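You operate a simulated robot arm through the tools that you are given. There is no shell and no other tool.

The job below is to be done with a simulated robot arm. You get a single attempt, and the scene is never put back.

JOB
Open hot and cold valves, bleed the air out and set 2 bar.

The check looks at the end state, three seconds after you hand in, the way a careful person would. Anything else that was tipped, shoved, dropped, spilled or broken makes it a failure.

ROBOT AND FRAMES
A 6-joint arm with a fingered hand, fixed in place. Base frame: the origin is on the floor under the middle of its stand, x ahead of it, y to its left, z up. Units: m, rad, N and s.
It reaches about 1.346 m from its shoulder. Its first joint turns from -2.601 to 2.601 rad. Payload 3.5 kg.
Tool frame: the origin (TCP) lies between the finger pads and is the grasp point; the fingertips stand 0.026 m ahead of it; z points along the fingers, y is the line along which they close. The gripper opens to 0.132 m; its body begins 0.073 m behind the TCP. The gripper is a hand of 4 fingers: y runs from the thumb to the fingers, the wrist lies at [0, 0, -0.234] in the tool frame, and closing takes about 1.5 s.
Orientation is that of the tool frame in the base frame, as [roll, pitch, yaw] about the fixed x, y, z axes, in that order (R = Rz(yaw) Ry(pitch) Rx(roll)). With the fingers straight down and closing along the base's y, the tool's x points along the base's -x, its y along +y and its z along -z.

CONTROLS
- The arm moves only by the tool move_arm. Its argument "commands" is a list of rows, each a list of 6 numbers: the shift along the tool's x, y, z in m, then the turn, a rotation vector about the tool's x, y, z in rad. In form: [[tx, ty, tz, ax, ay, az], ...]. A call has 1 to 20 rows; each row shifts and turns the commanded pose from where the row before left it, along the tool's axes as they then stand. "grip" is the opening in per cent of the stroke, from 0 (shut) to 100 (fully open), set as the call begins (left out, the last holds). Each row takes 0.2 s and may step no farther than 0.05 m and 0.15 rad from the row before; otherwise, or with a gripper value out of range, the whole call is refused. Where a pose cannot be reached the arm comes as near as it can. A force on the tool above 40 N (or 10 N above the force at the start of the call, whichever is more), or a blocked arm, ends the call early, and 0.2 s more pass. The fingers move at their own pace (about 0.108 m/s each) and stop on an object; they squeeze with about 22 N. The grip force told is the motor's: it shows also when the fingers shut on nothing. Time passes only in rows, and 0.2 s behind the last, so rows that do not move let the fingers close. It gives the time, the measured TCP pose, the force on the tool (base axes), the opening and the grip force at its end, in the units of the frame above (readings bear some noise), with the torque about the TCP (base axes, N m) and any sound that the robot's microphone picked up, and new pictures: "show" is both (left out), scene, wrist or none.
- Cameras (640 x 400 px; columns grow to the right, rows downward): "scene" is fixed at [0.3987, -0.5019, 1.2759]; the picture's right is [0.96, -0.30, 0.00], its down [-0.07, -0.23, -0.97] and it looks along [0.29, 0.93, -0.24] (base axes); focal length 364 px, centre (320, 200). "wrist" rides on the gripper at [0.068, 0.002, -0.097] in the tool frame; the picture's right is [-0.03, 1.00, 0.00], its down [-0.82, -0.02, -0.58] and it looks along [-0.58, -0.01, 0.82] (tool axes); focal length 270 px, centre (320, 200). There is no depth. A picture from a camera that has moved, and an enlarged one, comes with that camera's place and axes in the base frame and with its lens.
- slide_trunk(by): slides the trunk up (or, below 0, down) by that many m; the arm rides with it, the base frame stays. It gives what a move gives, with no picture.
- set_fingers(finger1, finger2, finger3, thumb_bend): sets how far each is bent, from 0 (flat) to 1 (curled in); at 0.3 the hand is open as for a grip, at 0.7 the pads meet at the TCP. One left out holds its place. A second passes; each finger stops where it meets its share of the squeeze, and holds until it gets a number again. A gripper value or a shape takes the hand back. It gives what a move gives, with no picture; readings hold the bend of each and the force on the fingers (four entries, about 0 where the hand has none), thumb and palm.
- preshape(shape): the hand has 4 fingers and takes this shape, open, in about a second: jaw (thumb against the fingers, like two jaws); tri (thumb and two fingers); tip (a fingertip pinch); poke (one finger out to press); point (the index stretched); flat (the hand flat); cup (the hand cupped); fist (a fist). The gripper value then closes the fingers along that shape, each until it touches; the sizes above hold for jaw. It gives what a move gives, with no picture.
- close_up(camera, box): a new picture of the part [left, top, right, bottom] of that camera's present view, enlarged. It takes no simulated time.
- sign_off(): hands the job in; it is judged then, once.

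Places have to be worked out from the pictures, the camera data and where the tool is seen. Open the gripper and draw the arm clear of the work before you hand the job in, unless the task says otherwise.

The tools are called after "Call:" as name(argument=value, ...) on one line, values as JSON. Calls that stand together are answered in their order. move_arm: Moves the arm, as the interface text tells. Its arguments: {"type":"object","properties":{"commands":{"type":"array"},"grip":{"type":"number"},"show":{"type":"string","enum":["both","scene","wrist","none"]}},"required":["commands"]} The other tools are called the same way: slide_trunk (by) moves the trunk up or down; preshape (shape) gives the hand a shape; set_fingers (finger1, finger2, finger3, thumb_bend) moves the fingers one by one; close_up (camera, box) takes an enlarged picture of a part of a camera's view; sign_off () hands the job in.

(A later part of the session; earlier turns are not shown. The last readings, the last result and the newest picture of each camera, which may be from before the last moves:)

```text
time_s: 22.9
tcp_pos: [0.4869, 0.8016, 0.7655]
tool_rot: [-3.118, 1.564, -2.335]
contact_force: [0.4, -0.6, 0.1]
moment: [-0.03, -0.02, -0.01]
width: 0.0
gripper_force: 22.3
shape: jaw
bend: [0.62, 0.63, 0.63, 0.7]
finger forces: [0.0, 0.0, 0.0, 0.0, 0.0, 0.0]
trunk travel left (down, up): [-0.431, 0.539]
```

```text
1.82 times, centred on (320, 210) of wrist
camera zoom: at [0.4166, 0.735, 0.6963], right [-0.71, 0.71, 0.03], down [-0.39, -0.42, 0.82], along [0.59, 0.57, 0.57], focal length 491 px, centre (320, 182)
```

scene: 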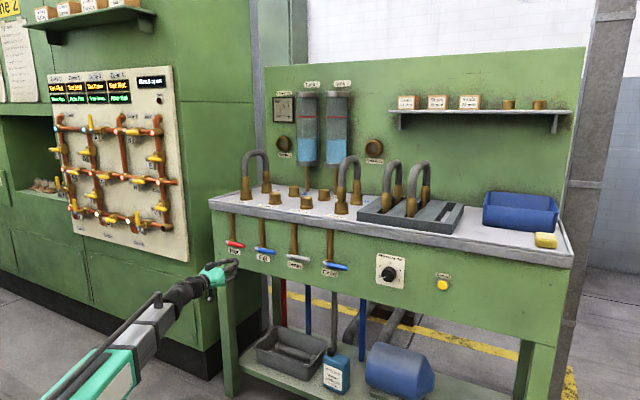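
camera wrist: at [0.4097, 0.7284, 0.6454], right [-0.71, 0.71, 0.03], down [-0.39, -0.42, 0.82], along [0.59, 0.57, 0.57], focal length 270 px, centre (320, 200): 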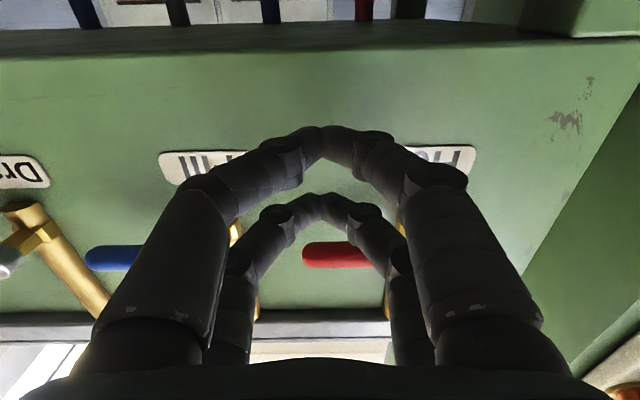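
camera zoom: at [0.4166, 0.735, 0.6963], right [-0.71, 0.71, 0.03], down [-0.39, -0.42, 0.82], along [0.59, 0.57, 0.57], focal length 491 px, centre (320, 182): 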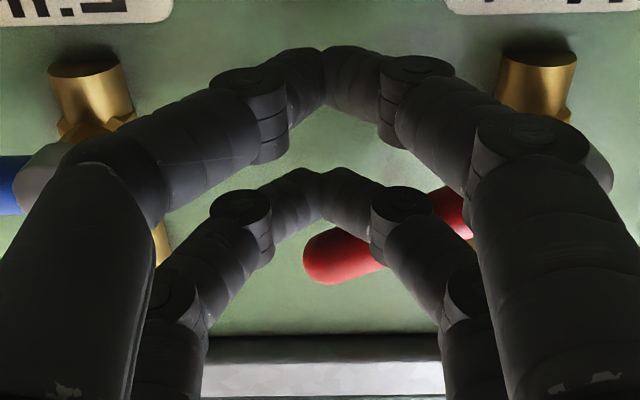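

Lever is at about 30°. I raise 0.03 m more, then push left to finish the quarter turn.

Call:
slide_trunk(by=0.015)

Call:
slide_trunk(by=0.015)

Call:
move_arm(commands=[[0, 0.01, 0, 0, 0, 0], [0, 0.01, 0, 0, 0, 0]], show="wrist")

Call:
close_up(camera="scene", box=[196, 215, 276, 265])

```text
time_s: 23.5
tcp_pos: [0.4876, 0.8019, 0.7797]
tool_rot: [-3.129, 1.564, -2.346]
contact_force: [-0.2, 0.0, 0.3]
moment: [-0.01, -0.01, 0.03]
width: 0.0
gripper_force: 22.0
shape: jaw
bend: [0.62, 0.63, 0.63, 0.7]
finger forces: [0.1, 0.2, 0.0, 0.0, 0.0, 0.0]
trunk travel left (down, up): [-0.446, 0.524]
```

```text
time_s: 24.2
tcp_pos: [0.4858, 0.802, 0.794]
tool_rot: [-3.131, 1.564, -2.35]
contact_force: [0.7, -0.1, -0.9]
moment: [0.02, -0.01, 0.03]
width: 0.0
gripper_force: 21.8
shape: jaw
bend: [0.62, 0.63, 0.63, 0.7]
finger forces: [0.0, 0.1, 0.0, 0.1, 0.0, 0.1]
trunk travel left (down, up): [-0.461, 0.509]
```

```text
time_s: 24.8
tcp_pos: [0.4735, 0.8176, 0.7944]
tool_rot: [-3.141, 1.566, -2.357]
contact_force: [0.0, -1.5, -0.3]
moment: [0.06, -0.01, 0.04]
width: 0.0
gripper_force: 21.8
shape: jaw
bend: [0.62, 0.63, 0.63, 0.7]
finger forces: [0.0, 1.9, 0.0, 0.0, 0.0, 0.0]
trunk travel left (down, up): [-0.461, 0.509]
camera wrist: at [0.404, 0.7504, 0.7267], right [-0.7, 0.71, 0.03], down [-0.39, -0.42, 0.82], along [0.59, 0.57, 0.57], focal length 270 px, centre (320, 200)
```

wrist: 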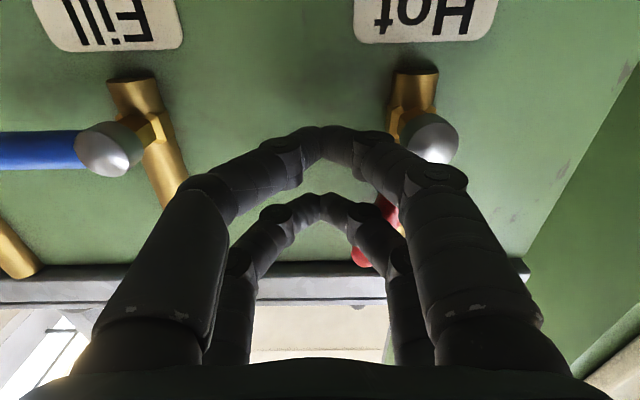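

```text
8.00 times, centred on (236, 240) of scene
camera zoom: at [0.3987, -0.5019, 1.2759], right [0.96, -0.3, 0.0], down [-0.07, -0.23, -0.97], along [0.29, 0.93, -0.24], focal length 2910 px, centre (992, -120)
```

zoom: 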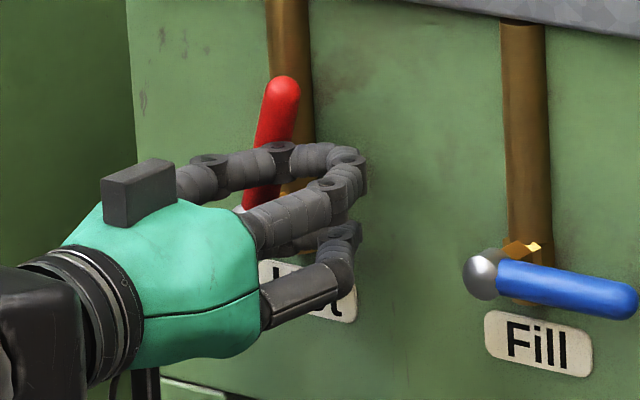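

The lever is near 70–75°. I keep pushing left in small rows until it meets its stop.

Call:
move_arm(commands=[[0, 0.006, 0, 0, 0, 0], [0, 0.006, 0, 0, 0, 0], [0, 0.005, 0, 0, 0, 0]], show="wrist")

Call:
close_up(camera="scene", box=[196, 215, 276, 265])

```text
time_s: 25.6
tcp_pos: [0.4614, 0.8258, 0.7947]
tool_rot: [3.107, 1.567, -2.395]
contact_force: [1.7, -5.4, 0.3]
moment: [-0.05, 0.01, 0.02]
width: 0.0
gripper_force: 22.1
shape: jaw
bend: [0.62, 0.63, 0.63, 0.7]
finger forces: [3.5, 1.7, 0.0, 0.1, 0.0, 0.0]
trunk travel left (down, up): [-0.461, 0.509]
camera wrist: at [0.3915, 0.7595, 0.7265], right [-0.7, 0.71, 0.03], down [-0.39, -0.42, 0.82], along [0.59, 0.57, 0.57], focal length 270 px, centre (320, 200)
```

wrist: 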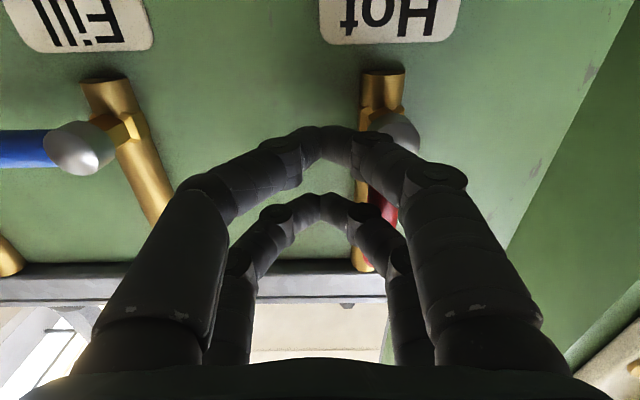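

```text
8.00 times, centred on (236, 240) of scene
camera zoom: at [0.3987, -0.5019, 1.2759], right [0.96, -0.3, 0.0], down [-0.07, -0.23, -0.97], along [0.29, 0.93, -0.24], focal length 2910 px, centre (992, -120)
```

zoom: 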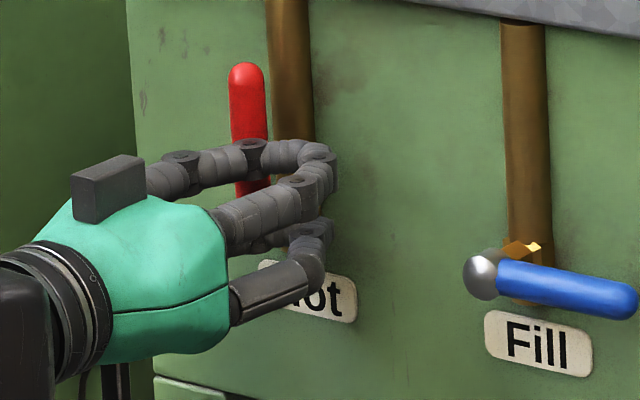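

Lever is now parallel to the pipe and force rose to ~5.5 N, suggesting the stop. I push 3 mm more to confirm.

Call:
move_arm(commands=[[0, 0.003, 0, 0, 0, 0]], show="none")

Call:
close_up(camera="scene", box=[196, 205, 276, 255])

Call:
close_up(camera="scene", box=[260, 85, 400, 172])

```text
time_s: 26.0
tcp_pos: [0.461, 0.828, 0.7953]
tool_rot: [3.002, 1.566, -2.501]
contact_force: [3.3, -15.3, -3.5]
moment: [-0.11, -0.03, 0.08]
width: 0.0
gripper_force: 21.6
shape: jaw
bend: [0.62, 0.63, 0.63, 0.7]
finger forces: [8.5, 6.6, 0.1, 0.0, 0.1, 0.1]
trunk travel left (down, up): [-0.461, 0.509]
```

```text
8.00 times, centred on (236, 230) of scene
camera zoom: at [0.3987, -0.5019, 1.2759], right [0.96, -0.3, 0.0], down [-0.07, -0.23, -0.97], along [0.29, 0.93, -0.24], focal length 2910 px, centre (992, -40)
```

zoom: 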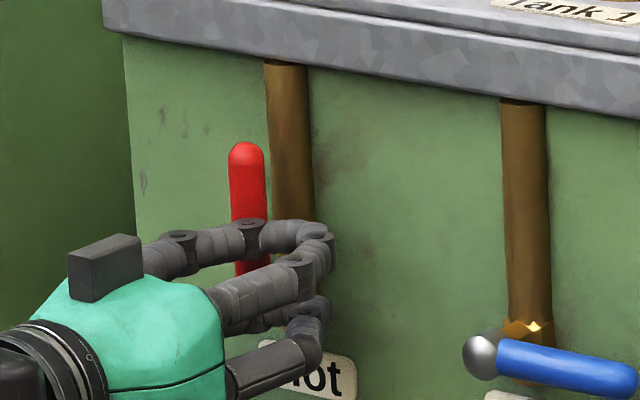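

```text
4.57 times, centred on (330, 128) of scene
camera zoom: at [0.3987, -0.5019, 1.2759], right [0.96, -0.3, 0.0], down [-0.07, -0.23, -0.97], along [0.29, 0.93, -0.24], focal length 1663 px, centre (274, 527)
```

zoom: 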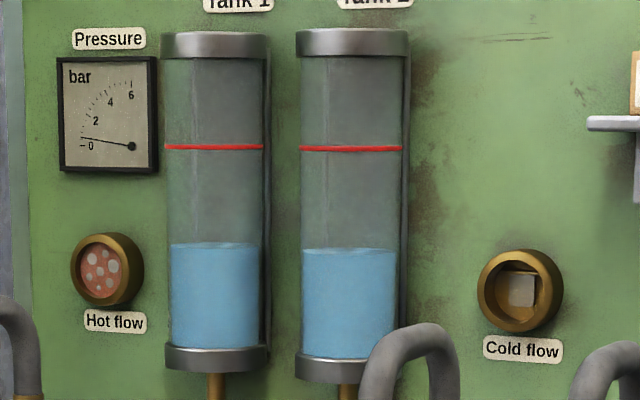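

Hot is at its stop (force jumped to ~16 N with no motion) and the hot flow glass now shows red water with bubbles. I ease off, back away from the panel, and lower the trunk for the Cold lever.

Call:
move_arm(commands=[[0, -0.008, 0, 0, 0, 0], [0, -0.006, -0.01, 0, 0, 0], [0, 0, -0.045, 0, 0, 0], [0, 0, -0.045, 0, 0, 0], [0, 0, -0.035, 0, 0, 0]], show="wrist")

Call:
close_up(camera="scene", box=[196, 205, 276, 255])

```text
time_s: 27.2
tcp_pos: [0.3735, 0.7226, 0.7954]
tool_rot: [-3.065, 1.568, -2.281]
contact_force: [0.3, 1.0, 0.1]
moment: [0.03, -0.01, 0.01]
width: 0.0002
gripper_force: 22.0
shape: jaw
bend: [0.62, 0.63, 0.63, 0.7]
finger forces: [0.1, 0.0, 0.1, 0.0, 0.1, 0.1]
trunk travel left (down, up): [-0.461, 0.509]
camera wrist: at [0.3026, 0.6563, 0.7266], right [-0.71, 0.71, 0.03], down [-0.39, -0.42, 0.82], along [0.59, 0.57, 0.57], focal length 270 px, centre (320, 200)
```

wrist: 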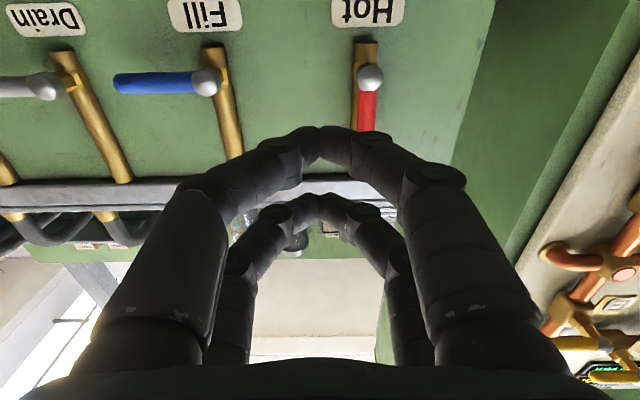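

```text
8.00 times, centred on (236, 230) of scene
camera zoom: at [0.3987, -0.5019, 1.2759], right [0.96, -0.3, 0.0], down [-0.07, -0.23, -0.97], along [0.29, 0.93, -0.24], focal length 2910 px, centre (992, -40)
```

zoom: 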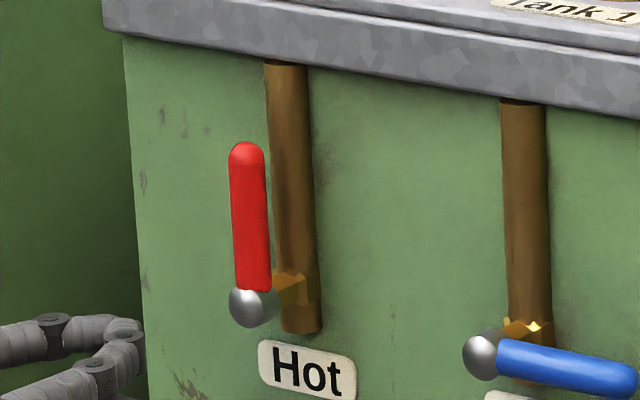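

Hot lever is vertical, aligned with its pipe. I lower the trunk by 0.083 m and move right to below the Cold lever, staying at n≈0.775.

Call:
slide_trunk(by=-0.083)

Call:
move_arm(commands=[[0, -0.0488, 0, 0, 0, 0], [0, -0.0488, 0, 0, 0, 0], [0, -0.0488, 0, 0, 0, 0], [0, -0.0488, 0, 0, 0, 0], [0, -0.0488, 0, 0, 0, 0], [0, -0.0488, 0, 0, 0, 0], [0, -0.0488, 0, 0, 0, 0], [0, -0.0488, 0, 0, 0, 0], [0, -0.0488, 0, 0, 0, 0]], show="both")

```text
time_s: 28.4
tcp_pos: [0.3722, 0.7232, 0.7124]
tool_rot: [-3.117, 1.568, -2.333]
contact_force: [0.3, -0.4, 1.0]
moment: [0.0, -0.01, 0.04]
width: 0.0
gripper_force: 21.8
shape: jaw
bend: [0.62, 0.63, 0.63, 0.7]
finger forces: [0.0, 0.1, 0.1, 0.1, 0.1, 0.0]
trunk travel left (down, up): [-0.378, 0.592]
```

```text
time_s: 30.4
tcp_pos: [0.6786, 0.4195, 0.7124]
tool_rot: [0.509, 1.57, 1.29]
contact_force: [-0.8, 0.4, 0.2]
moment: [-0.02, -0.01, 0.01]
width: 0.0
gripper_force: 22.2
shape: jaw
bend: [0.62, 0.63, 0.63, 0.7]
finger forces: [0.1, 0.0, 0.0, 0.1, 0.0, 0.0]
out of reach, approached as far as the arm can: row 6
trunk travel left (down, up): [-0.378, 0.592]
camera wrist: at [0.6087, 0.3532, 0.6441], right [-0.71, 0.71, 0.03], down [-0.39, -0.42, 0.82], along [0.59, 0.57, 0.58], focal length 270 px, centre (320, 200)
```

scene: 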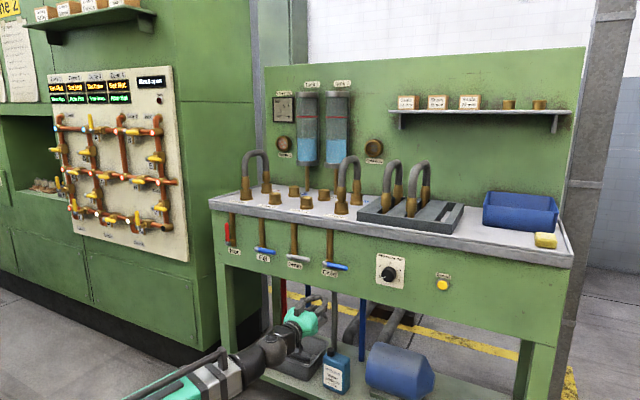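
wrist: 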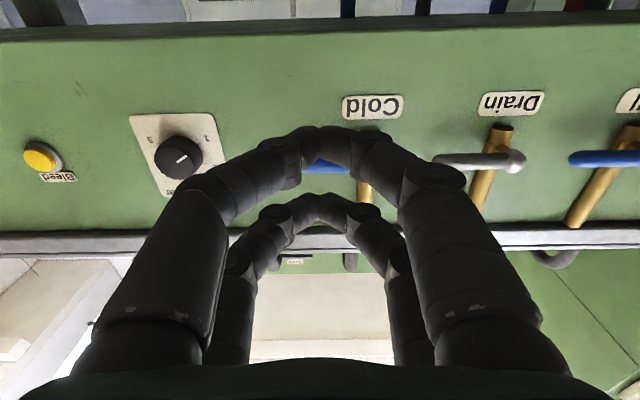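

Now at s≈-0.183, n≈0.776, in front of and below the Cold lever. I shift 8 mm right and advance 0.12 m, then check.

Call:
move_arm(commands=[[0, -0.008, 0.03, 0, 0, 0], [0, 0, 0.045, 0, 0, 0], [0, 0, 0.045, 0, 0, 0]], show="wrist")

Call:
close_up(camera="scene", box=[290, 235, 386, 295])

```text
time_s: 31.1
tcp_pos: [0.7678, 0.4983, 0.7118]
tool_rot: [-3.082, 1.568, -2.297]
contact_force: [0.2, -0.1, 0.4]
moment: [0.0, 0.03, 0.02]
width: 0.0
gripper_force: 22.0
shape: jaw
bend: [0.62, 0.63, 0.63, 0.7]
finger forces: [0.0, 0.1, 0.1, 0.0, 0.0, 0.0]
trunk travel left (down, up): [-0.378, 0.592]
camera wrist: at [0.6989, 0.4323, 0.6437], right [-0.71, 0.71, 0.03], down [-0.39, -0.42, 0.82], along [0.59, 0.57, 0.57], focal length 270 px, centre (320, 200)
```

wrist: 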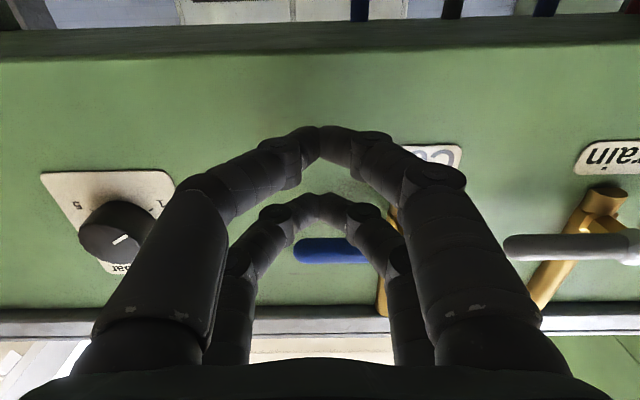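

```text
6.67 times, centred on (338, 265) of scene
camera zoom: at [0.3987, -0.5019, 1.2759], right [0.96, -0.3, 0.0], down [-0.07, -0.23, -0.97], along [0.29, 0.93, -0.24], focal length 2425 px, centre (200, -233)
```

zoom: 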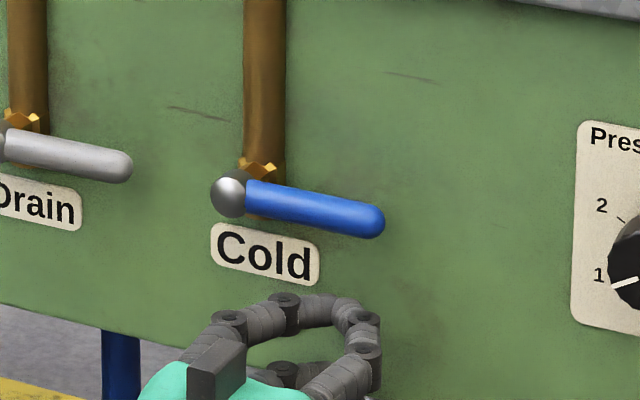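

The Cold handle is at n≈0.928, bundle 6–7 cm from its hub as with Hot. I advance 0.02 m and raise the trunk in steps as before.

Call:
move_arm(commands=[[0, 0, 0.02, 0, 0, 0]], show="none")

Call:
slide_trunk(by=0.025)

Call:
slide_trunk(by=0.008)

Call:
close_up(camera="scene", box=[290, 235, 386, 295])

```text
time_s: 31.6
tcp_pos: [0.7813, 0.5128, 0.7123]
tool_rot: [-3.066, 1.566, -2.28]
contact_force: [-0.6, -0.9, -0.8]
moment: [0.01, 0.02, 0.02]
width: 0.0
gripper_force: 22.0
shape: jaw
bend: [0.62, 0.63, 0.63, 0.7]
finger forces: [0.1, 0.0, 0.0, 0.0, 0.1, 0.1]
trunk travel left (down, up): [-0.378, 0.592]
```

```text
time_s: 32.3
tcp_pos: [0.782, 0.5114, 0.7371]
tool_rot: [-3.128, 1.564, -2.343]
contact_force: [-0.1, 1.2, -0.6]
moment: [-0.01, 0.03, 0.0]
width: 0.0
gripper_force: 22.1
shape: jaw
bend: [0.62, 0.63, 0.63, 0.7]
finger forces: [0.1, 0.1, 0.1, 0.0, 0.0, 0.1]
trunk travel left (down, up): [-0.403, 0.567]
```

```text
time_s: 32.8
tcp_pos: [0.7834, 0.5124, 0.7437]
tool_rot: [-3.131, 1.566, -2.349]
contact_force: [0.1, 0.0, -1.1]
moment: [-0.04, 0.0, 0.02]
width: 0.0001
gripper_force: 21.7
shape: jaw
bend: [0.62, 0.63, 0.63, 0.7]
finger forces: [0.0, 0.1, 0.1, 0.0, 0.0, 0.0]
trunk travel left (down, up): [-0.411, 0.559]
```

```text
6.67 times, centred on (338, 265) of scene
camera zoom: at [0.3987, -0.5019, 1.2759], right [0.96, -0.3, 0.0], down [-0.07, -0.23, -0.97], along [0.29, 0.93, -0.24], focal length 2425 px, centre (200, -233)
```

zoom: 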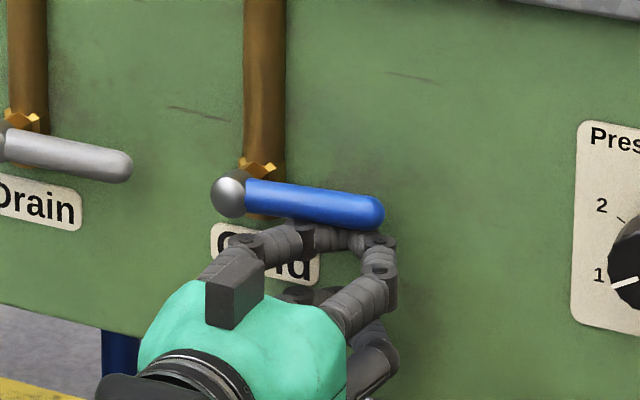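

The Cold handle has started rising at about 1 N. I continue raising in steps.

Call:
slide_trunk(by=0.012)

Call:
slide_trunk(by=0.012)

Call:
slide_trunk(by=0.013)

Call:
slide_trunk(by=0.013)

Call:
close_up(camera="scene", box=[290, 225, 386, 285])

```text
time_s: 33.4
tcp_pos: [0.7813, 0.5119, 0.7571]
tool_rot: [3.093, 1.565, -2.408]
contact_force: [-0.3, -0.1, 0.0]
moment: [0.01, 0.01, 0.0]
width: 0.0001
gripper_force: 21.9
shape: jaw
bend: [0.62, 0.63, 0.63, 0.7]
finger forces: [0.1, 0.0, 0.0, 0.0, 0.0, 0.1]
trunk travel left (down, up): [-0.423, 0.547]
```

```text
time_s: 34.0
tcp_pos: [0.782, 0.5115, 0.768]
tool_rot: [3.1, 1.567, -2.403]
contact_force: [0.1, -0.2, 0.7]
moment: [-0.03, 0.01, 0.01]
width: 0.0001
gripper_force: 21.9
shape: jaw
bend: [0.62, 0.63, 0.63, 0.7]
finger forces: [0.0, 0.0, 0.1, 0.0, 0.1, 0.0]
trunk travel left (down, up): [-0.435, 0.535]
```

```text
time_s: 34.6
tcp_pos: [0.782, 0.5118, 0.7812]
tool_rot: [3.112, 1.566, -2.388]
contact_force: [0.6, 0.2, -0.1]
moment: [-0.01, -0.02, -0.02]
width: 0.0002
gripper_force: 21.5
shape: jaw
bend: [0.62, 0.63, 0.63, 0.7]
finger forces: [0.0, 0.2, 0.0, 0.1, 0.0, 0.0]
trunk travel left (down, up): [-0.448, 0.522]
```

```text
time_s: 35.2
tcp_pos: [0.7809, 0.5124, 0.7954]
tool_rot: [3.128, 1.565, -2.373]
contact_force: [0.0, 0.7, 0.6]
moment: [0.04, -0.02, 0.02]
width: 0.0
gripper_force: 21.8
shape: jaw
bend: [0.62, 0.63, 0.63, 0.7]
finger forces: [0.0, 0.2, 0.0, 0.0, 0.0, 0.0]
trunk travel left (down, up): [-0.461, 0.509]
```

```text
6.67 times, centred on (338, 255) of scene
camera zoom: at [0.3987, -0.5019, 1.2759], right [0.96, -0.3, 0.0], down [-0.07, -0.23, -0.97], along [0.29, 0.93, -0.24], focal length 2425 px, centre (200, -167)
```

zoom: 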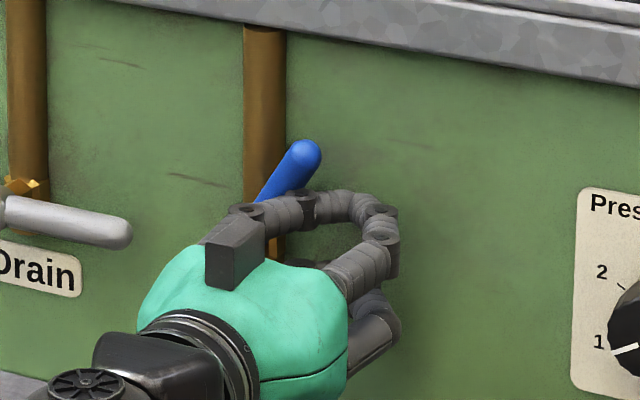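

Lever is about 50° up. Now I push left toward the vertical stop.

Call:
move_arm(commands=[[0, 0.01, 0, 0, 0, 0], [0, 0.01, 0, 0, 0, 0], [0, 0.006, 0, 0, 0, 0], [0, 0.005, 0, 0, 0, 0]], show="wrist")

Call:
close_up(camera="scene", box=[290, 225, 386, 285])

```text
time_s: 36.2
tcp_pos: [0.76, 0.5318, 0.7952]
tool_rot: [3.006, 1.567, -2.5]
contact_force: [8.8, -18.3, -1.3]
moment: [-0.05, -0.03, -0.01]
width: 0.0001
gripper_force: 22.4
shape: jaw
bend: [0.62, 0.63, 0.63, 0.7]
finger forces: [10.6, 8.2, 0.1, 0.1, 0.1, 0.2]
trunk travel left (down, up): [-0.461, 0.509]
camera wrist: at [0.69, 0.4649, 0.7264], right [-0.7, 0.71, 0.03], down [-0.39, -0.42, 0.82], along [0.59, 0.56, 0.57], focal length 270 px, centre (320, 200)
```

wrist: 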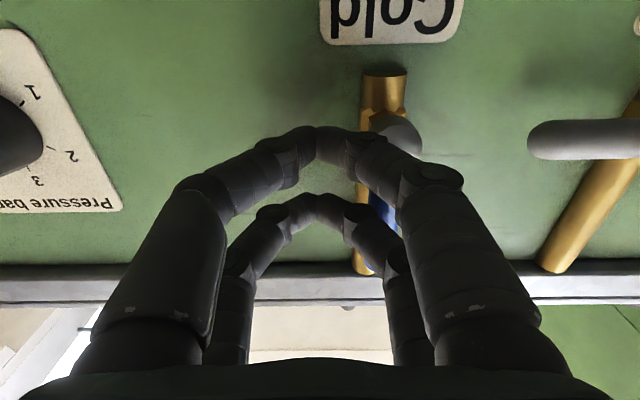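

```text
6.67 times, centred on (338, 255) of scene
camera zoom: at [0.3987, -0.5019, 1.2759], right [0.96, -0.3, 0.0], down [-0.07, -0.23, -0.97], along [0.29, 0.93, -0.24], focal length 2425 px, centre (200, -167)
```

zoom: 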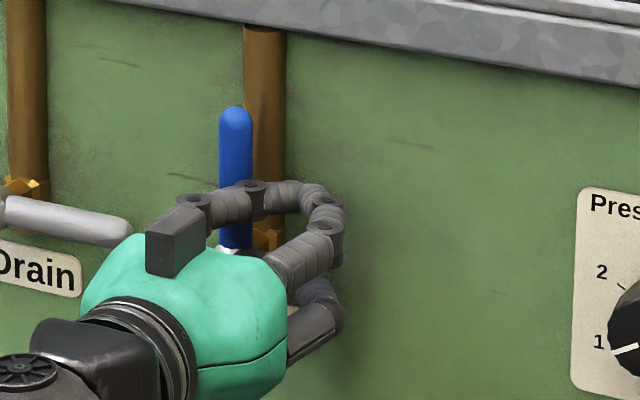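

Cold is at its stop too (~20 N, lever parallel to the pipe). I ease off, back away, set the height so the upper finger pair lines up with the Bleed button (s≈-0.50, z≈0.775), and move right.

Call:
move_arm(commands=[[0, -0.008, 0, 0, 0, 0], [0, -0.006, -0.01, 0, 0, 0], [0, 0, -0.045, 0, 0, 0], [0, 0, -0.045, 0, 0, 0]], show="none")

Call:
slide_trunk(by=-0.04)

Call:
move_arm(commands=[[0, -0.046, 0, 0, 0, 0], [0, -0.046, 0, 0, 0, 0], [0, -0.046, 0, 0, 0, 0], [0, -0.046, 0, 0, 0, 0], [0, -0.046, 0, 0, 0, 0], [0, -0.046, 0, 0, 0, 0], [0, -0.046, 0, 0, 0, 0]], show="both")

Call:
close_up(camera="scene", box=[260, 85, 400, 172])

```text
time_s: 37.2
tcp_pos: [0.6967, 0.4548, 0.7961]
tool_rot: [-3.133, 1.565, -2.35]
contact_force: [0.3, 0.7, -0.4]
moment: [0.03, -0.01, 0.01]
width: 0.0
gripper_force: 22.2
shape: jaw
bend: [0.62, 0.63, 0.63, 0.7]
finger forces: [0.0, 0.0, 0.0, 0.1, 0.0, 0.0]
trunk travel left (down, up): [-0.461, 0.509]
```

```text
time_s: 38.1
tcp_pos: [0.6973, 0.4541, 0.7545]
tool_rot: [-3.128, 1.566, -2.342]
contact_force: [0.3, 0.7, 0.0]
moment: [0.04, 0.02, 0.0]
width: 0.0001
gripper_force: 22.3
shape: jaw
bend: [0.62, 0.63, 0.63, 0.7]
finger forces: [0.0, 0.0, 0.1, 0.0, 0.0, 0.1]
trunk travel left (down, up): [-0.421, 0.549]
```

```text
time_s: 39.7
tcp_pos: [0.9232, 0.2241, 0.755]
tool_rot: [-3.073, 1.567, -2.288]
contact_force: [-0.8, 0.2, 0.2]
moment: [-0.01, 0.01, 0.04]
width: 0.0
gripper_force: 21.9
shape: jaw
bend: [0.62, 0.63, 0.63, 0.7]
finger forces: [0.0, 0.0, 0.0, 0.0, 0.0, 0.1]
trunk travel left (down, up): [-0.421, 0.549]
camera wrist: at [0.8535, 0.1567, 0.6868], right [-0.71, 0.71, 0.03], down [-0.39, -0.42, 0.82], along [0.59, 0.57, 0.57], focal length 270 px, centre (320, 200)
```

scene: 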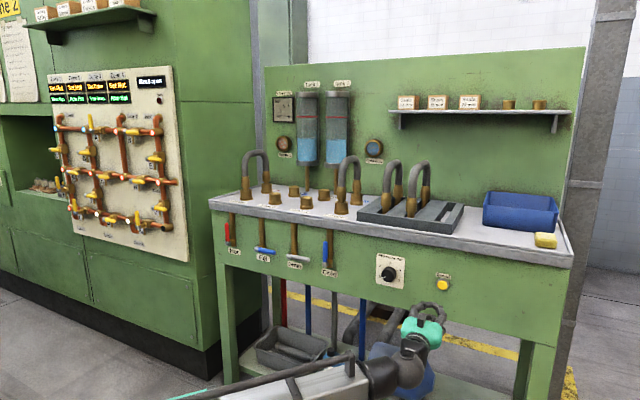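
wrist: 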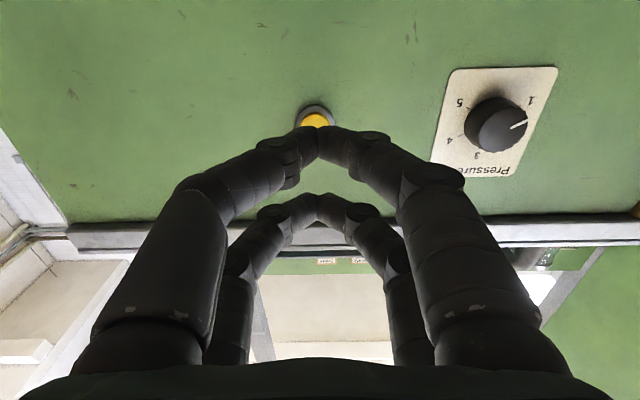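

```text
4.57 times, centred on (330, 128) of scene
camera zoom: at [0.3987, -0.5019, 1.2759], right [0.96, -0.3, 0.0], down [-0.07, -0.23, -0.97], along [0.29, 0.93, -0.24], focal length 1663 px, centre (274, 527)
```

zoom: 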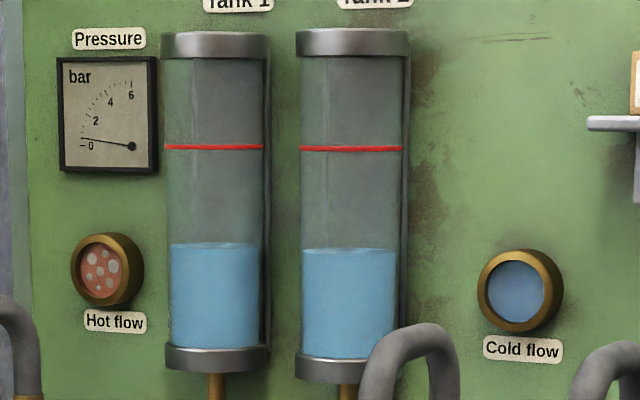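

Cold glass is clear blue while Hot still shows bubbles. The bundle is aligned with the Bleed button (s≈-0.495), so I advance to just short of it.

Call:
move_arm(commands=[[0, -0.002, 0.038, 0, 0, 0], [0, 0, 0.038, 0, 0, 0], [0, 0, 0.032, 0, 0, 0]], show="wrist")

Call:
close_up(camera="scene", box=[396, 250, 492, 310])

```text
time_s: 40.5
tcp_pos: [0.9988, 0.3006, 0.7548]
tool_rot: [3.112, 1.565, -2.387]
contact_force: [-0.3, 0.7, 0.2]
moment: [0.0, -0.01, -0.05]
width: 0.0
gripper_force: 22.4
shape: jaw
bend: [0.62, 0.63, 0.63, 0.7]
finger forces: [0.1, 0.0, 0.0, 0.0, 0.0, 0.1]
trunk travel left (down, up): [-0.421, 0.549]
camera wrist: at [0.9283, 0.2337, 0.6866], right [-0.71, 0.71, 0.03], down [-0.39, -0.42, 0.82], along [0.59, 0.57, 0.57], focal length 270 px, centre (320, 200)
```

wrist: 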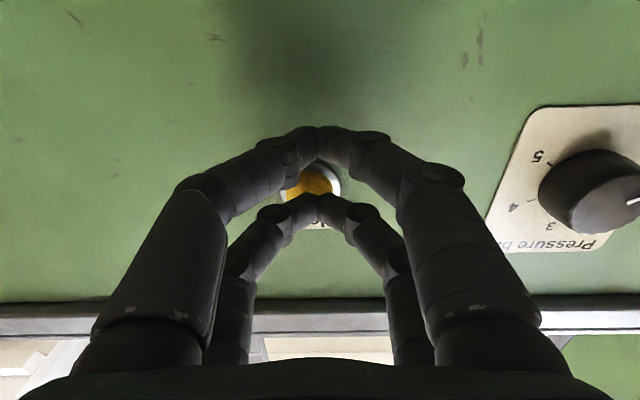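

```text
6.67 times, centred on (444, 280) of scene
camera zoom: at [0.3987, -0.5019, 1.2759], right [0.96, -0.3, 0.0], down [-0.07, -0.23, -0.97], along [0.29, 0.93, -0.24], focal length 2425 px, centre (-507, -333)
```

zoom: 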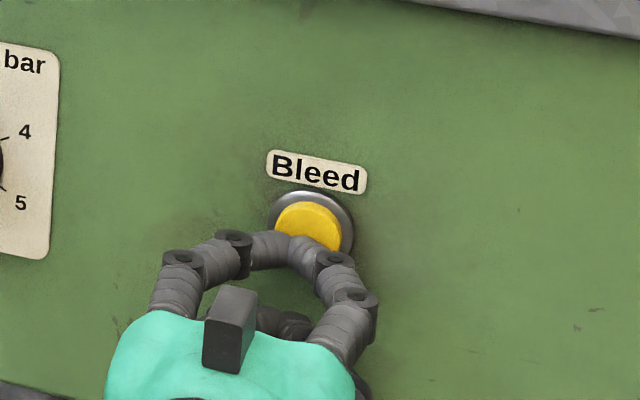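

Two-view triangulation puts the button at s≈-0.498, z≈0.768, n≈0.96. I lower 5 mm, shift 4 mm right, and approach gently.

Call:
slide_trunk(by=-0.005)

Call:
move_arm(commands=[[0, -0.004, 0.005, 0, 0, 0], [0, 0, 0.005, 0, 0, 0], [0, 0, 0.004, 0, 0, 0]], show="wrist")

Call:
close_up(camera="scene", box=[396, 250, 492, 310])

```text
time_s: 41.0
tcp_pos: [0.9977, 0.3007, 0.7487]
tool_rot: [-3.14, 1.565, -2.354]
contact_force: [-0.7, -0.4, 0.4]
moment: [0.05, 0.01, 0.02]
width: 0.0001
gripper_force: 21.9
shape: jaw
bend: [0.62, 0.63, 0.63, 0.7]
finger forces: [0.1, 0.0, 0.0, 0.0, 0.0, 0.0]
trunk travel left (down, up): [-0.416, 0.554]
```

```text
time_s: 41.8
tcp_pos: [1.0105, 0.3053, 0.7503]
tool_rot: [-3.071, 1.567, -2.289]
contact_force: [-13.3, -15.3, -4.9]
moment: [0.18, -0.18, -0.11]
width: 0.0
gripper_force: 21.6
shape: jaw
bend: [0.62, 0.64, 0.65, 0.7]
finger forces: [0.0, 0.0, 0.0, 0.1, 0.0, 0.0]
trunk travel left (down, up): [-0.416, 0.554]
heard: click
camera wrist: at [0.9396, 0.238, 0.682], right [-0.7, 0.71, 0.03], down [-0.39, -0.42, 0.82], along [0.59, 0.57, 0.57], focal length 270 px, centre (320, 200)
```

wrist: 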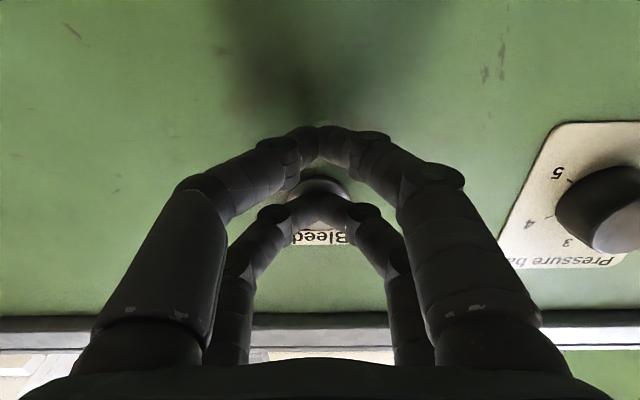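

```text
6.67 times, centred on (444, 280) of scene
camera zoom: at [0.3987, -0.5019, 1.2759], right [0.96, -0.3, 0.0], down [-0.07, -0.23, -0.97], along [0.29, 0.93, -0.24], focal length 2425 px, centre (-507, -333)
```

zoom: 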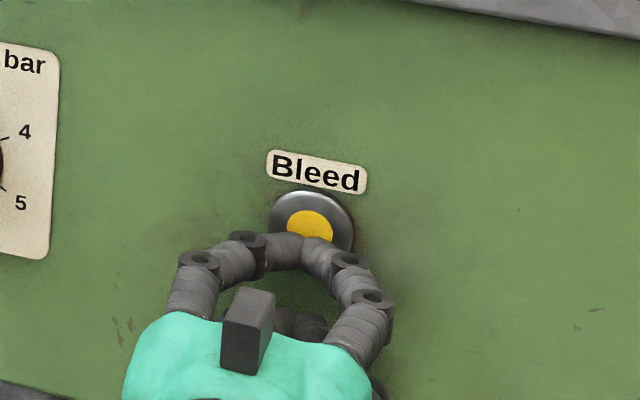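

A click was heard, about 20 N on the fingers, and the button is pressed in. I hold it and watch the hot flow glass for the bubbles to clear.

Call:
move_arm(commands=[[0, 0, 0, 0, 0, 0], [0, 0, 0, 0, 0, 0], [0, 0, 0, 0, 0, 0], [0, 0, 0, 0, 0, 0], [0, 0, 0, 0, 0, 0], [0, 0, 0, 0, 0, 0], [0, 0, 0, 0, 0, 0], [0, 0, 0, 0, 0, 0]], show="none")

Call:
close_up(camera="scene", box=[260, 85, 400, 172])

```text
time_s: 43.6
tcp_pos: [1.0099, 0.305, 0.7513]
tool_rot: [2.932, 1.568, -2.569]
contact_force: [-14.4, -21.0, -5.7]
moment: [0.31, -0.15, -0.21]
width: 0.0001
gripper_force: 21.8
shape: jaw
bend: [0.62, 0.64, 0.66, 0.7]
finger forces: [0.0, 0.0, 0.0, 0.0, 0.1, 0.1]
trunk travel left (down, up): [-0.416, 0.554]
```

```text
4.57 times, centred on (330, 128) of scene
camera zoom: at [0.3987, -0.5019, 1.2759], right [0.96, -0.3, 0.0], down [-0.07, -0.23, -0.97], along [0.29, 0.93, -0.24], focal length 1663 px, centre (274, 527)
```

zoom: 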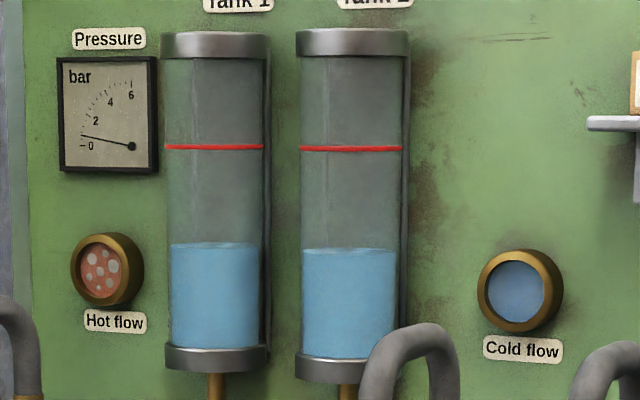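

Still bubbly after ~2 s; the gauge may be creeping up. I keep holding for longer.

Call:
move_arm(commands=[[0, 0, 0, 0, 0, 0], [0, 0, 0, 0, 0, 0], [0, 0, 0, 0, 0, 0], [0, 0, 0, 0, 0, 0], [0, 0, 0, 0, 0, 0], [0, 0, 0, 0, 0, 0], [0, 0, 0, 0, 0, 0], [0, 0, 0, 0, 0, 0], [0, 0, 0, 0, 0, 0], [0, 0, 0, 0, 0, 0], [0, 0, 0, 0, 0, 0], [0, 0, 0, 0, 0, 0], [0, 0, 0, 0, 0, 0], [0, 0, 0, 0, 0, 0], [0, 0, 0, 0, 0, 0]], show="none")

Call:
close_up(camera="scene", box=[260, 85, 400, 172])

```text
time_s: 46.8
tcp_pos: [1.0099, 0.3067, 0.7501]
tool_rot: [2.943, 1.569, -2.557]
contact_force: [-13.8, -19.8, -5.6]
moment: [0.35, -0.14, -0.21]
width: 0.0
gripper_force: 22.3
shape: jaw
bend: [0.62, 0.64, 0.66, 0.7]
finger forces: [0.0, 0.0, 0.0, 0.1, 0.0, 0.0]
trunk travel left (down, up): [-0.416, 0.554]
```

```text
4.57 times, centred on (330, 128) of scene
camera zoom: at [0.3987, -0.5019, 1.2759], right [0.96, -0.3, 0.0], down [-0.07, -0.23, -0.97], along [0.29, 0.93, -0.24], focal length 1663 px, centre (274, 527)
```

zoom: 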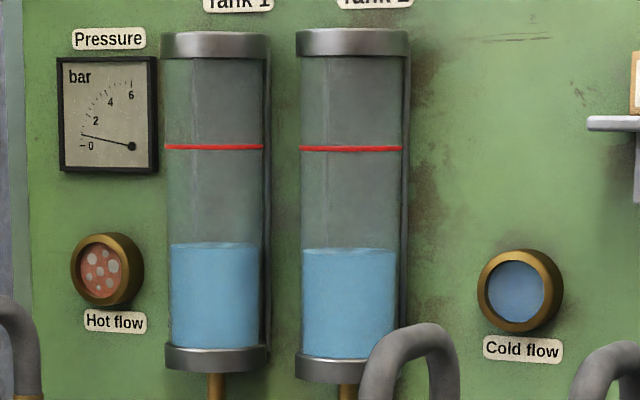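

Call:
close_up(camera="scene", box=[268, 92, 300, 162])

Call:
move_arm(commands=[[0, 0, 0, 0, 0, 0], [0, 0, 0, 0, 0, 0], [0, 0, 0, 0, 0, 0], [0, 0, 0, 0, 0, 0], [0, 0, 0, 0, 0, 0], [0, 0, 0, 0, 0, 0], [0, 0, 0, 0, 0, 0], [0, 0, 0, 0, 0, 0], [0, 0, 0, 0, 0, 0], [0, 0, 0, 0, 0, 0], [0, 0, 0, 0, 0, 0], [0, 0, 0, 0, 0, 0], [0, 0, 0, 0, 0, 0], [0, 0, 0, 0, 0, 0], [0, 0, 0, 0, 0, 0]], show="scene")

Call:
close_up(camera="scene", box=[268, 92, 300, 162])

```text
5.71 times, centred on (284, 127) of scene
camera zoom: at [0.3987, -0.5019, 1.2759], right [0.96, -0.3, 0.0], down [-0.07, -0.23, -0.97], along [0.29, 0.93, -0.24], focal length 2078 px, centre (526, 617)
```

zoom: 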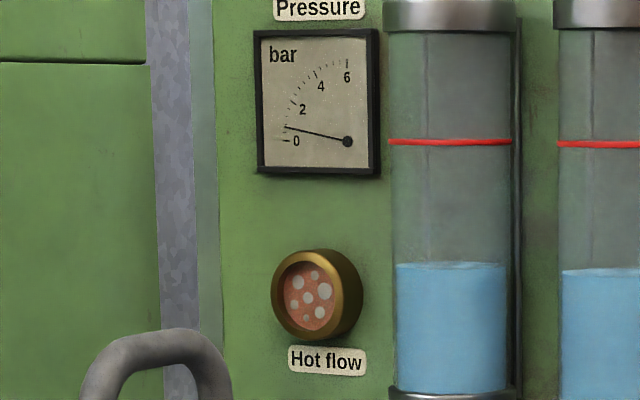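

```text
time_s: 50.0
tcp_pos: [1.0103, 0.305, 0.7501]
tool_rot: [2.95, 1.568, -2.552]
contact_force: [-13.7, -21.1, -5.7]
moment: [0.3, -0.15, -0.19]
width: 0.0
gripper_force: 21.8
shape: jaw
bend: [0.62, 0.64, 0.66, 0.7]
finger forces: [0.1, 0.0, 0.0, 0.0, 0.0, 0.1]
trunk travel left (down, up): [-0.416, 0.554]
```

scene: 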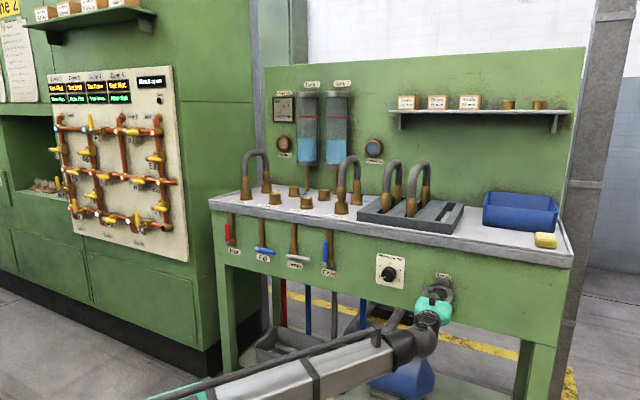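

```text
5.71 times, centred on (284, 127) of scene
camera zoom: at [0.3987, -0.5019, 1.2759], right [0.96, -0.3, 0.0], down [-0.07, -0.23, -0.97], along [0.29, 0.93, -0.24], focal length 2078 px, centre (526, 617)
```

zoom: 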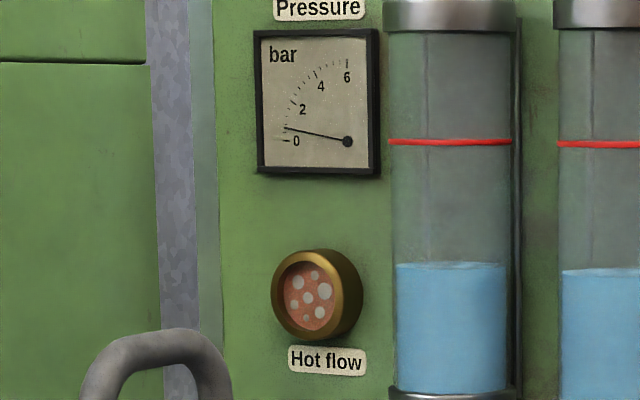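

After 8 s of holding the bubbles remain, gauge about 0.8 bar. I release the button and see whether the state changes on release.

Call:
move_arm(commands=[[0, 0, -0.005, 0, 0, 0], [0, 0, -0.01, 0, 0, 0], [0, 0, -0.01, 0, 0, 0], [0, 0, 0, 0, 0, 0], [0, 0, 0, 0, 0, 0]], show="none")

Call:
close_up(camera="scene", box=[268, 92, 300, 162])

Call:
close_up(camera="scene", box=[396, 250, 492, 310])

```text
time_s: 51.2
tcp_pos: [0.9922, 0.2885, 0.7485]
tool_rot: [3.138, 1.567, -2.361]
contact_force: [-0.7, 0.4, -0.1]
moment: [-0.01, -0.03, 0.0]
width: 0.0
gripper_force: 21.5
shape: jaw
bend: [0.62, 0.64, 0.65, 0.7]
finger forces: [0.1, 0.0, 0.0, 0.1, 0.1, 0.0]
trunk travel left (down, up): [-0.416, 0.554]
```

```text
5.71 times, centred on (284, 127) of scene
camera zoom: at [0.3987, -0.5019, 1.2759], right [0.96, -0.3, 0.0], down [-0.07, -0.23, -0.97], along [0.29, 0.93, -0.24], focal length 2078 px, centre (526, 617)
```

zoom: 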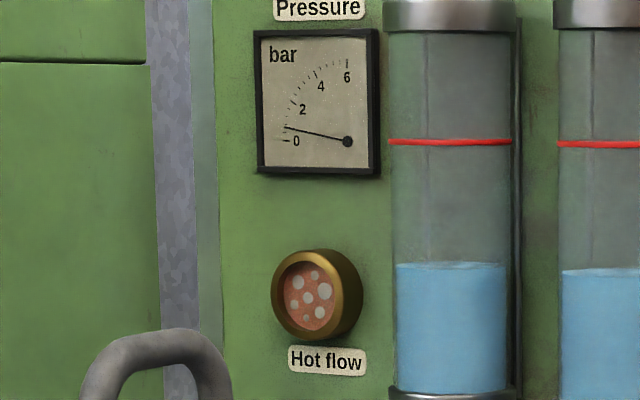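

```text
6.67 times, centred on (444, 280) of scene
camera zoom: at [0.3987, -0.5019, 1.2759], right [0.96, -0.3, 0.0], down [-0.07, -0.23, -0.97], along [0.29, 0.93, -0.24], focal length 2425 px, centre (-507, -333)
```

zoom: 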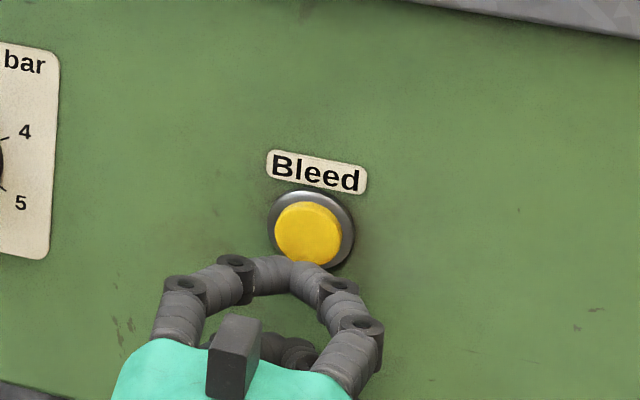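

The button springs back; the hot glass still shows bubbles though the gauge rose from ~0.55 to ~0.9 bar. I zoom tightly on the glass for a baseline before pressing again.

Call:
close_up(camera="scene", box=[272, 132, 296, 156])

Call:
close_up(camera="scene", box=[268, 92, 302, 126])

Call:
close_up(camera="scene", box=[362, 135, 386, 159])

```text
16.00 times, centred on (284, 144) of scene
camera zoom: at [0.3987, -0.5019, 1.2759], right [0.96, -0.3, 0.0], down [-0.07, -0.23, -0.97], along [0.29, 0.93, -0.24], focal length 5819 px, centre (896, 1096)
```

zoom: 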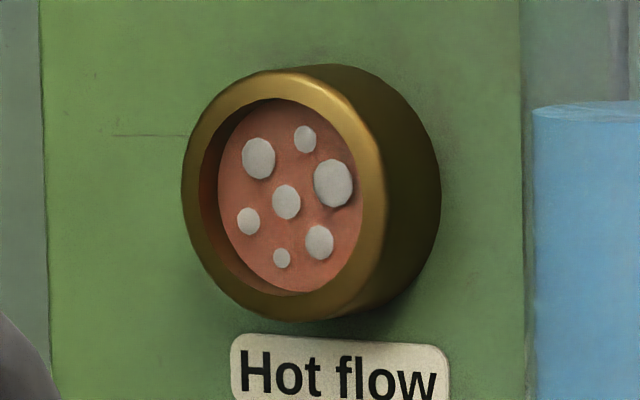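

```text
11.76 times, centred on (285, 109) of scene
camera zoom: at [0.3987, -0.5019, 1.2759], right [0.96, -0.3, 0.0], down [-0.07, -0.23, -0.97], along [0.29, 0.93, -0.24], focal length 4279 px, centre (732, 1271)
```

zoom: 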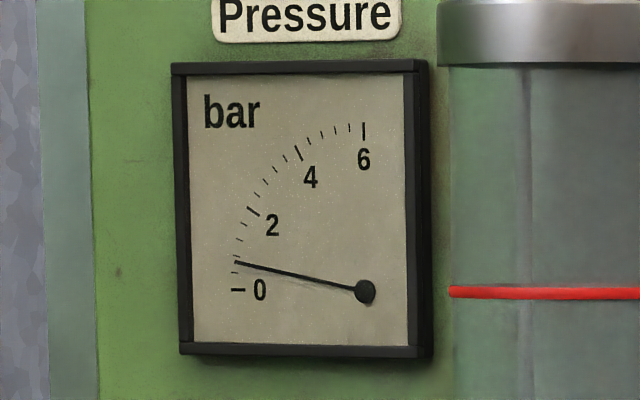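

```text
16.00 times, centred on (374, 147) of scene
camera zoom: at [0.3987, -0.5019, 1.2759], right [0.96, -0.3, 0.0], down [-0.07, -0.23, -0.97], along [0.29, 0.93, -0.24], focal length 5819 px, centre (-544, 1048)
```

zoom: 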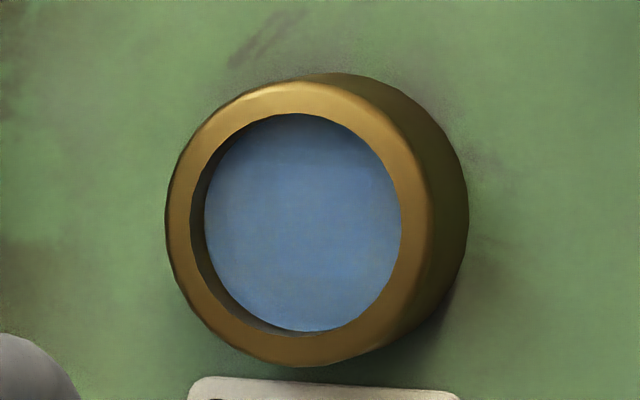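

Gauge reads about 0.85 bar and 7 bubbles remain in the hot glass. I press the Bleed button again, a little deeper, and watch the glass while holding.

Call:
move_arm(commands=[[0, 0, 0.01, 0, 0, 0], [0, 0, 0.01, 0, 0, 0], [0, 0, 0.005, 0, 0, 0], [0, 0, 0.001, 0, 0, 0], [0, 0, 0, 0, 0, 0], [0, 0, 0, 0, 0, 0], [0, 0, 0, 0, 0, 0], [0, 0, 0, 0, 0, 0]], show="wrist")

Call:
close_up(camera="scene", box=[272, 132, 296, 156])

Call:
close_up(camera="scene", box=[268, 92, 302, 126])

Call:
close_up(camera="scene", box=[396, 250, 492, 310])

```text
time_s: 53.0
tcp_pos: [1.0119, 0.3064, 0.7496]
tool_rot: [3.073, 1.566, -2.425]
contact_force: [-22.7, -23.8, -7.3]
moment: [0.29, -0.26, -0.08]
width: 0.0001
gripper_force: 21.8
shape: jaw
bend: [0.62, 0.66, 0.67, 0.7]
finger forces: [0.1, 0.0, 0.1, 0.0, 0.1, 0.1]
trunk travel left (down, up): [-0.416, 0.554]
heard: click
camera wrist: at [0.9416, 0.2406, 0.6822], right [-0.7, 0.71, 0.03], down [-0.39, -0.42, 0.82], along [0.59, 0.57, 0.57], focal length 270 px, centre (320, 200)
```

wrist: 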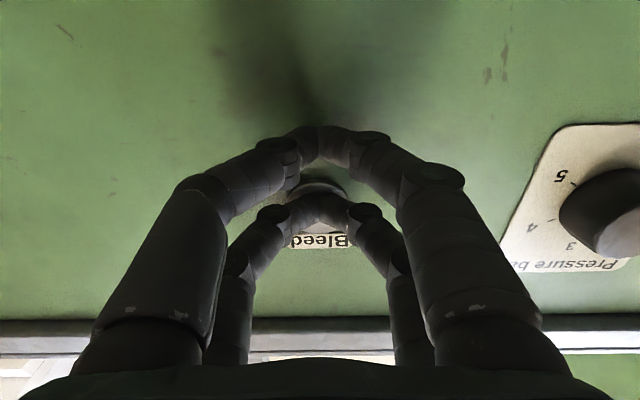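

```text
16.00 times, centred on (284, 144) of scene
camera zoom: at [0.3987, -0.5019, 1.2759], right [0.96, -0.3, 0.0], down [-0.07, -0.23, -0.97], along [0.29, 0.93, -0.24], focal length 5819 px, centre (896, 1096)
```

zoom: 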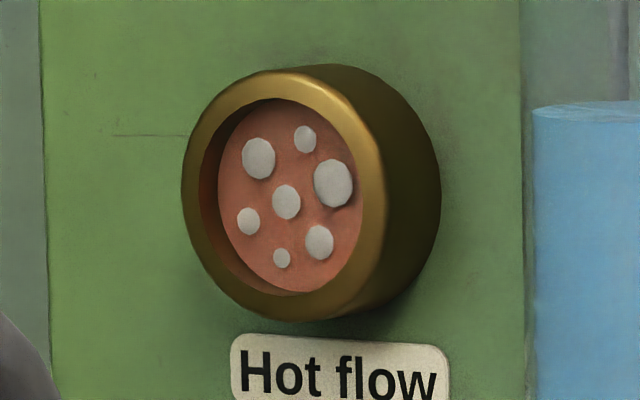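

```text
11.76 times, centred on (285, 109) of scene
camera zoom: at [0.3987, -0.5019, 1.2759], right [0.96, -0.3, 0.0], down [-0.07, -0.23, -0.97], along [0.29, 0.93, -0.24], focal length 4279 px, centre (732, 1271)
```

zoom: 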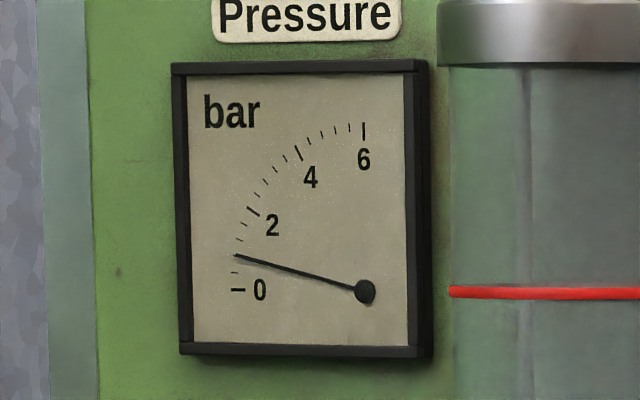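

```text
6.67 times, centred on (444, 280) of scene
camera zoom: at [0.3987, -0.5019, 1.2759], right [0.96, -0.3, 0.0], down [-0.07, -0.23, -0.97], along [0.29, 0.93, -0.24], focal length 2425 px, centre (-507, -333)
```

zoom: 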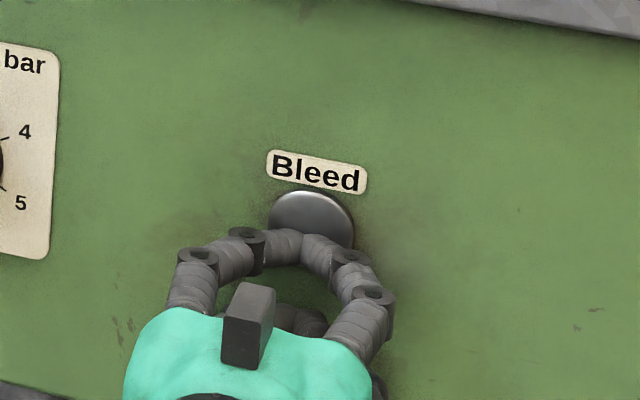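

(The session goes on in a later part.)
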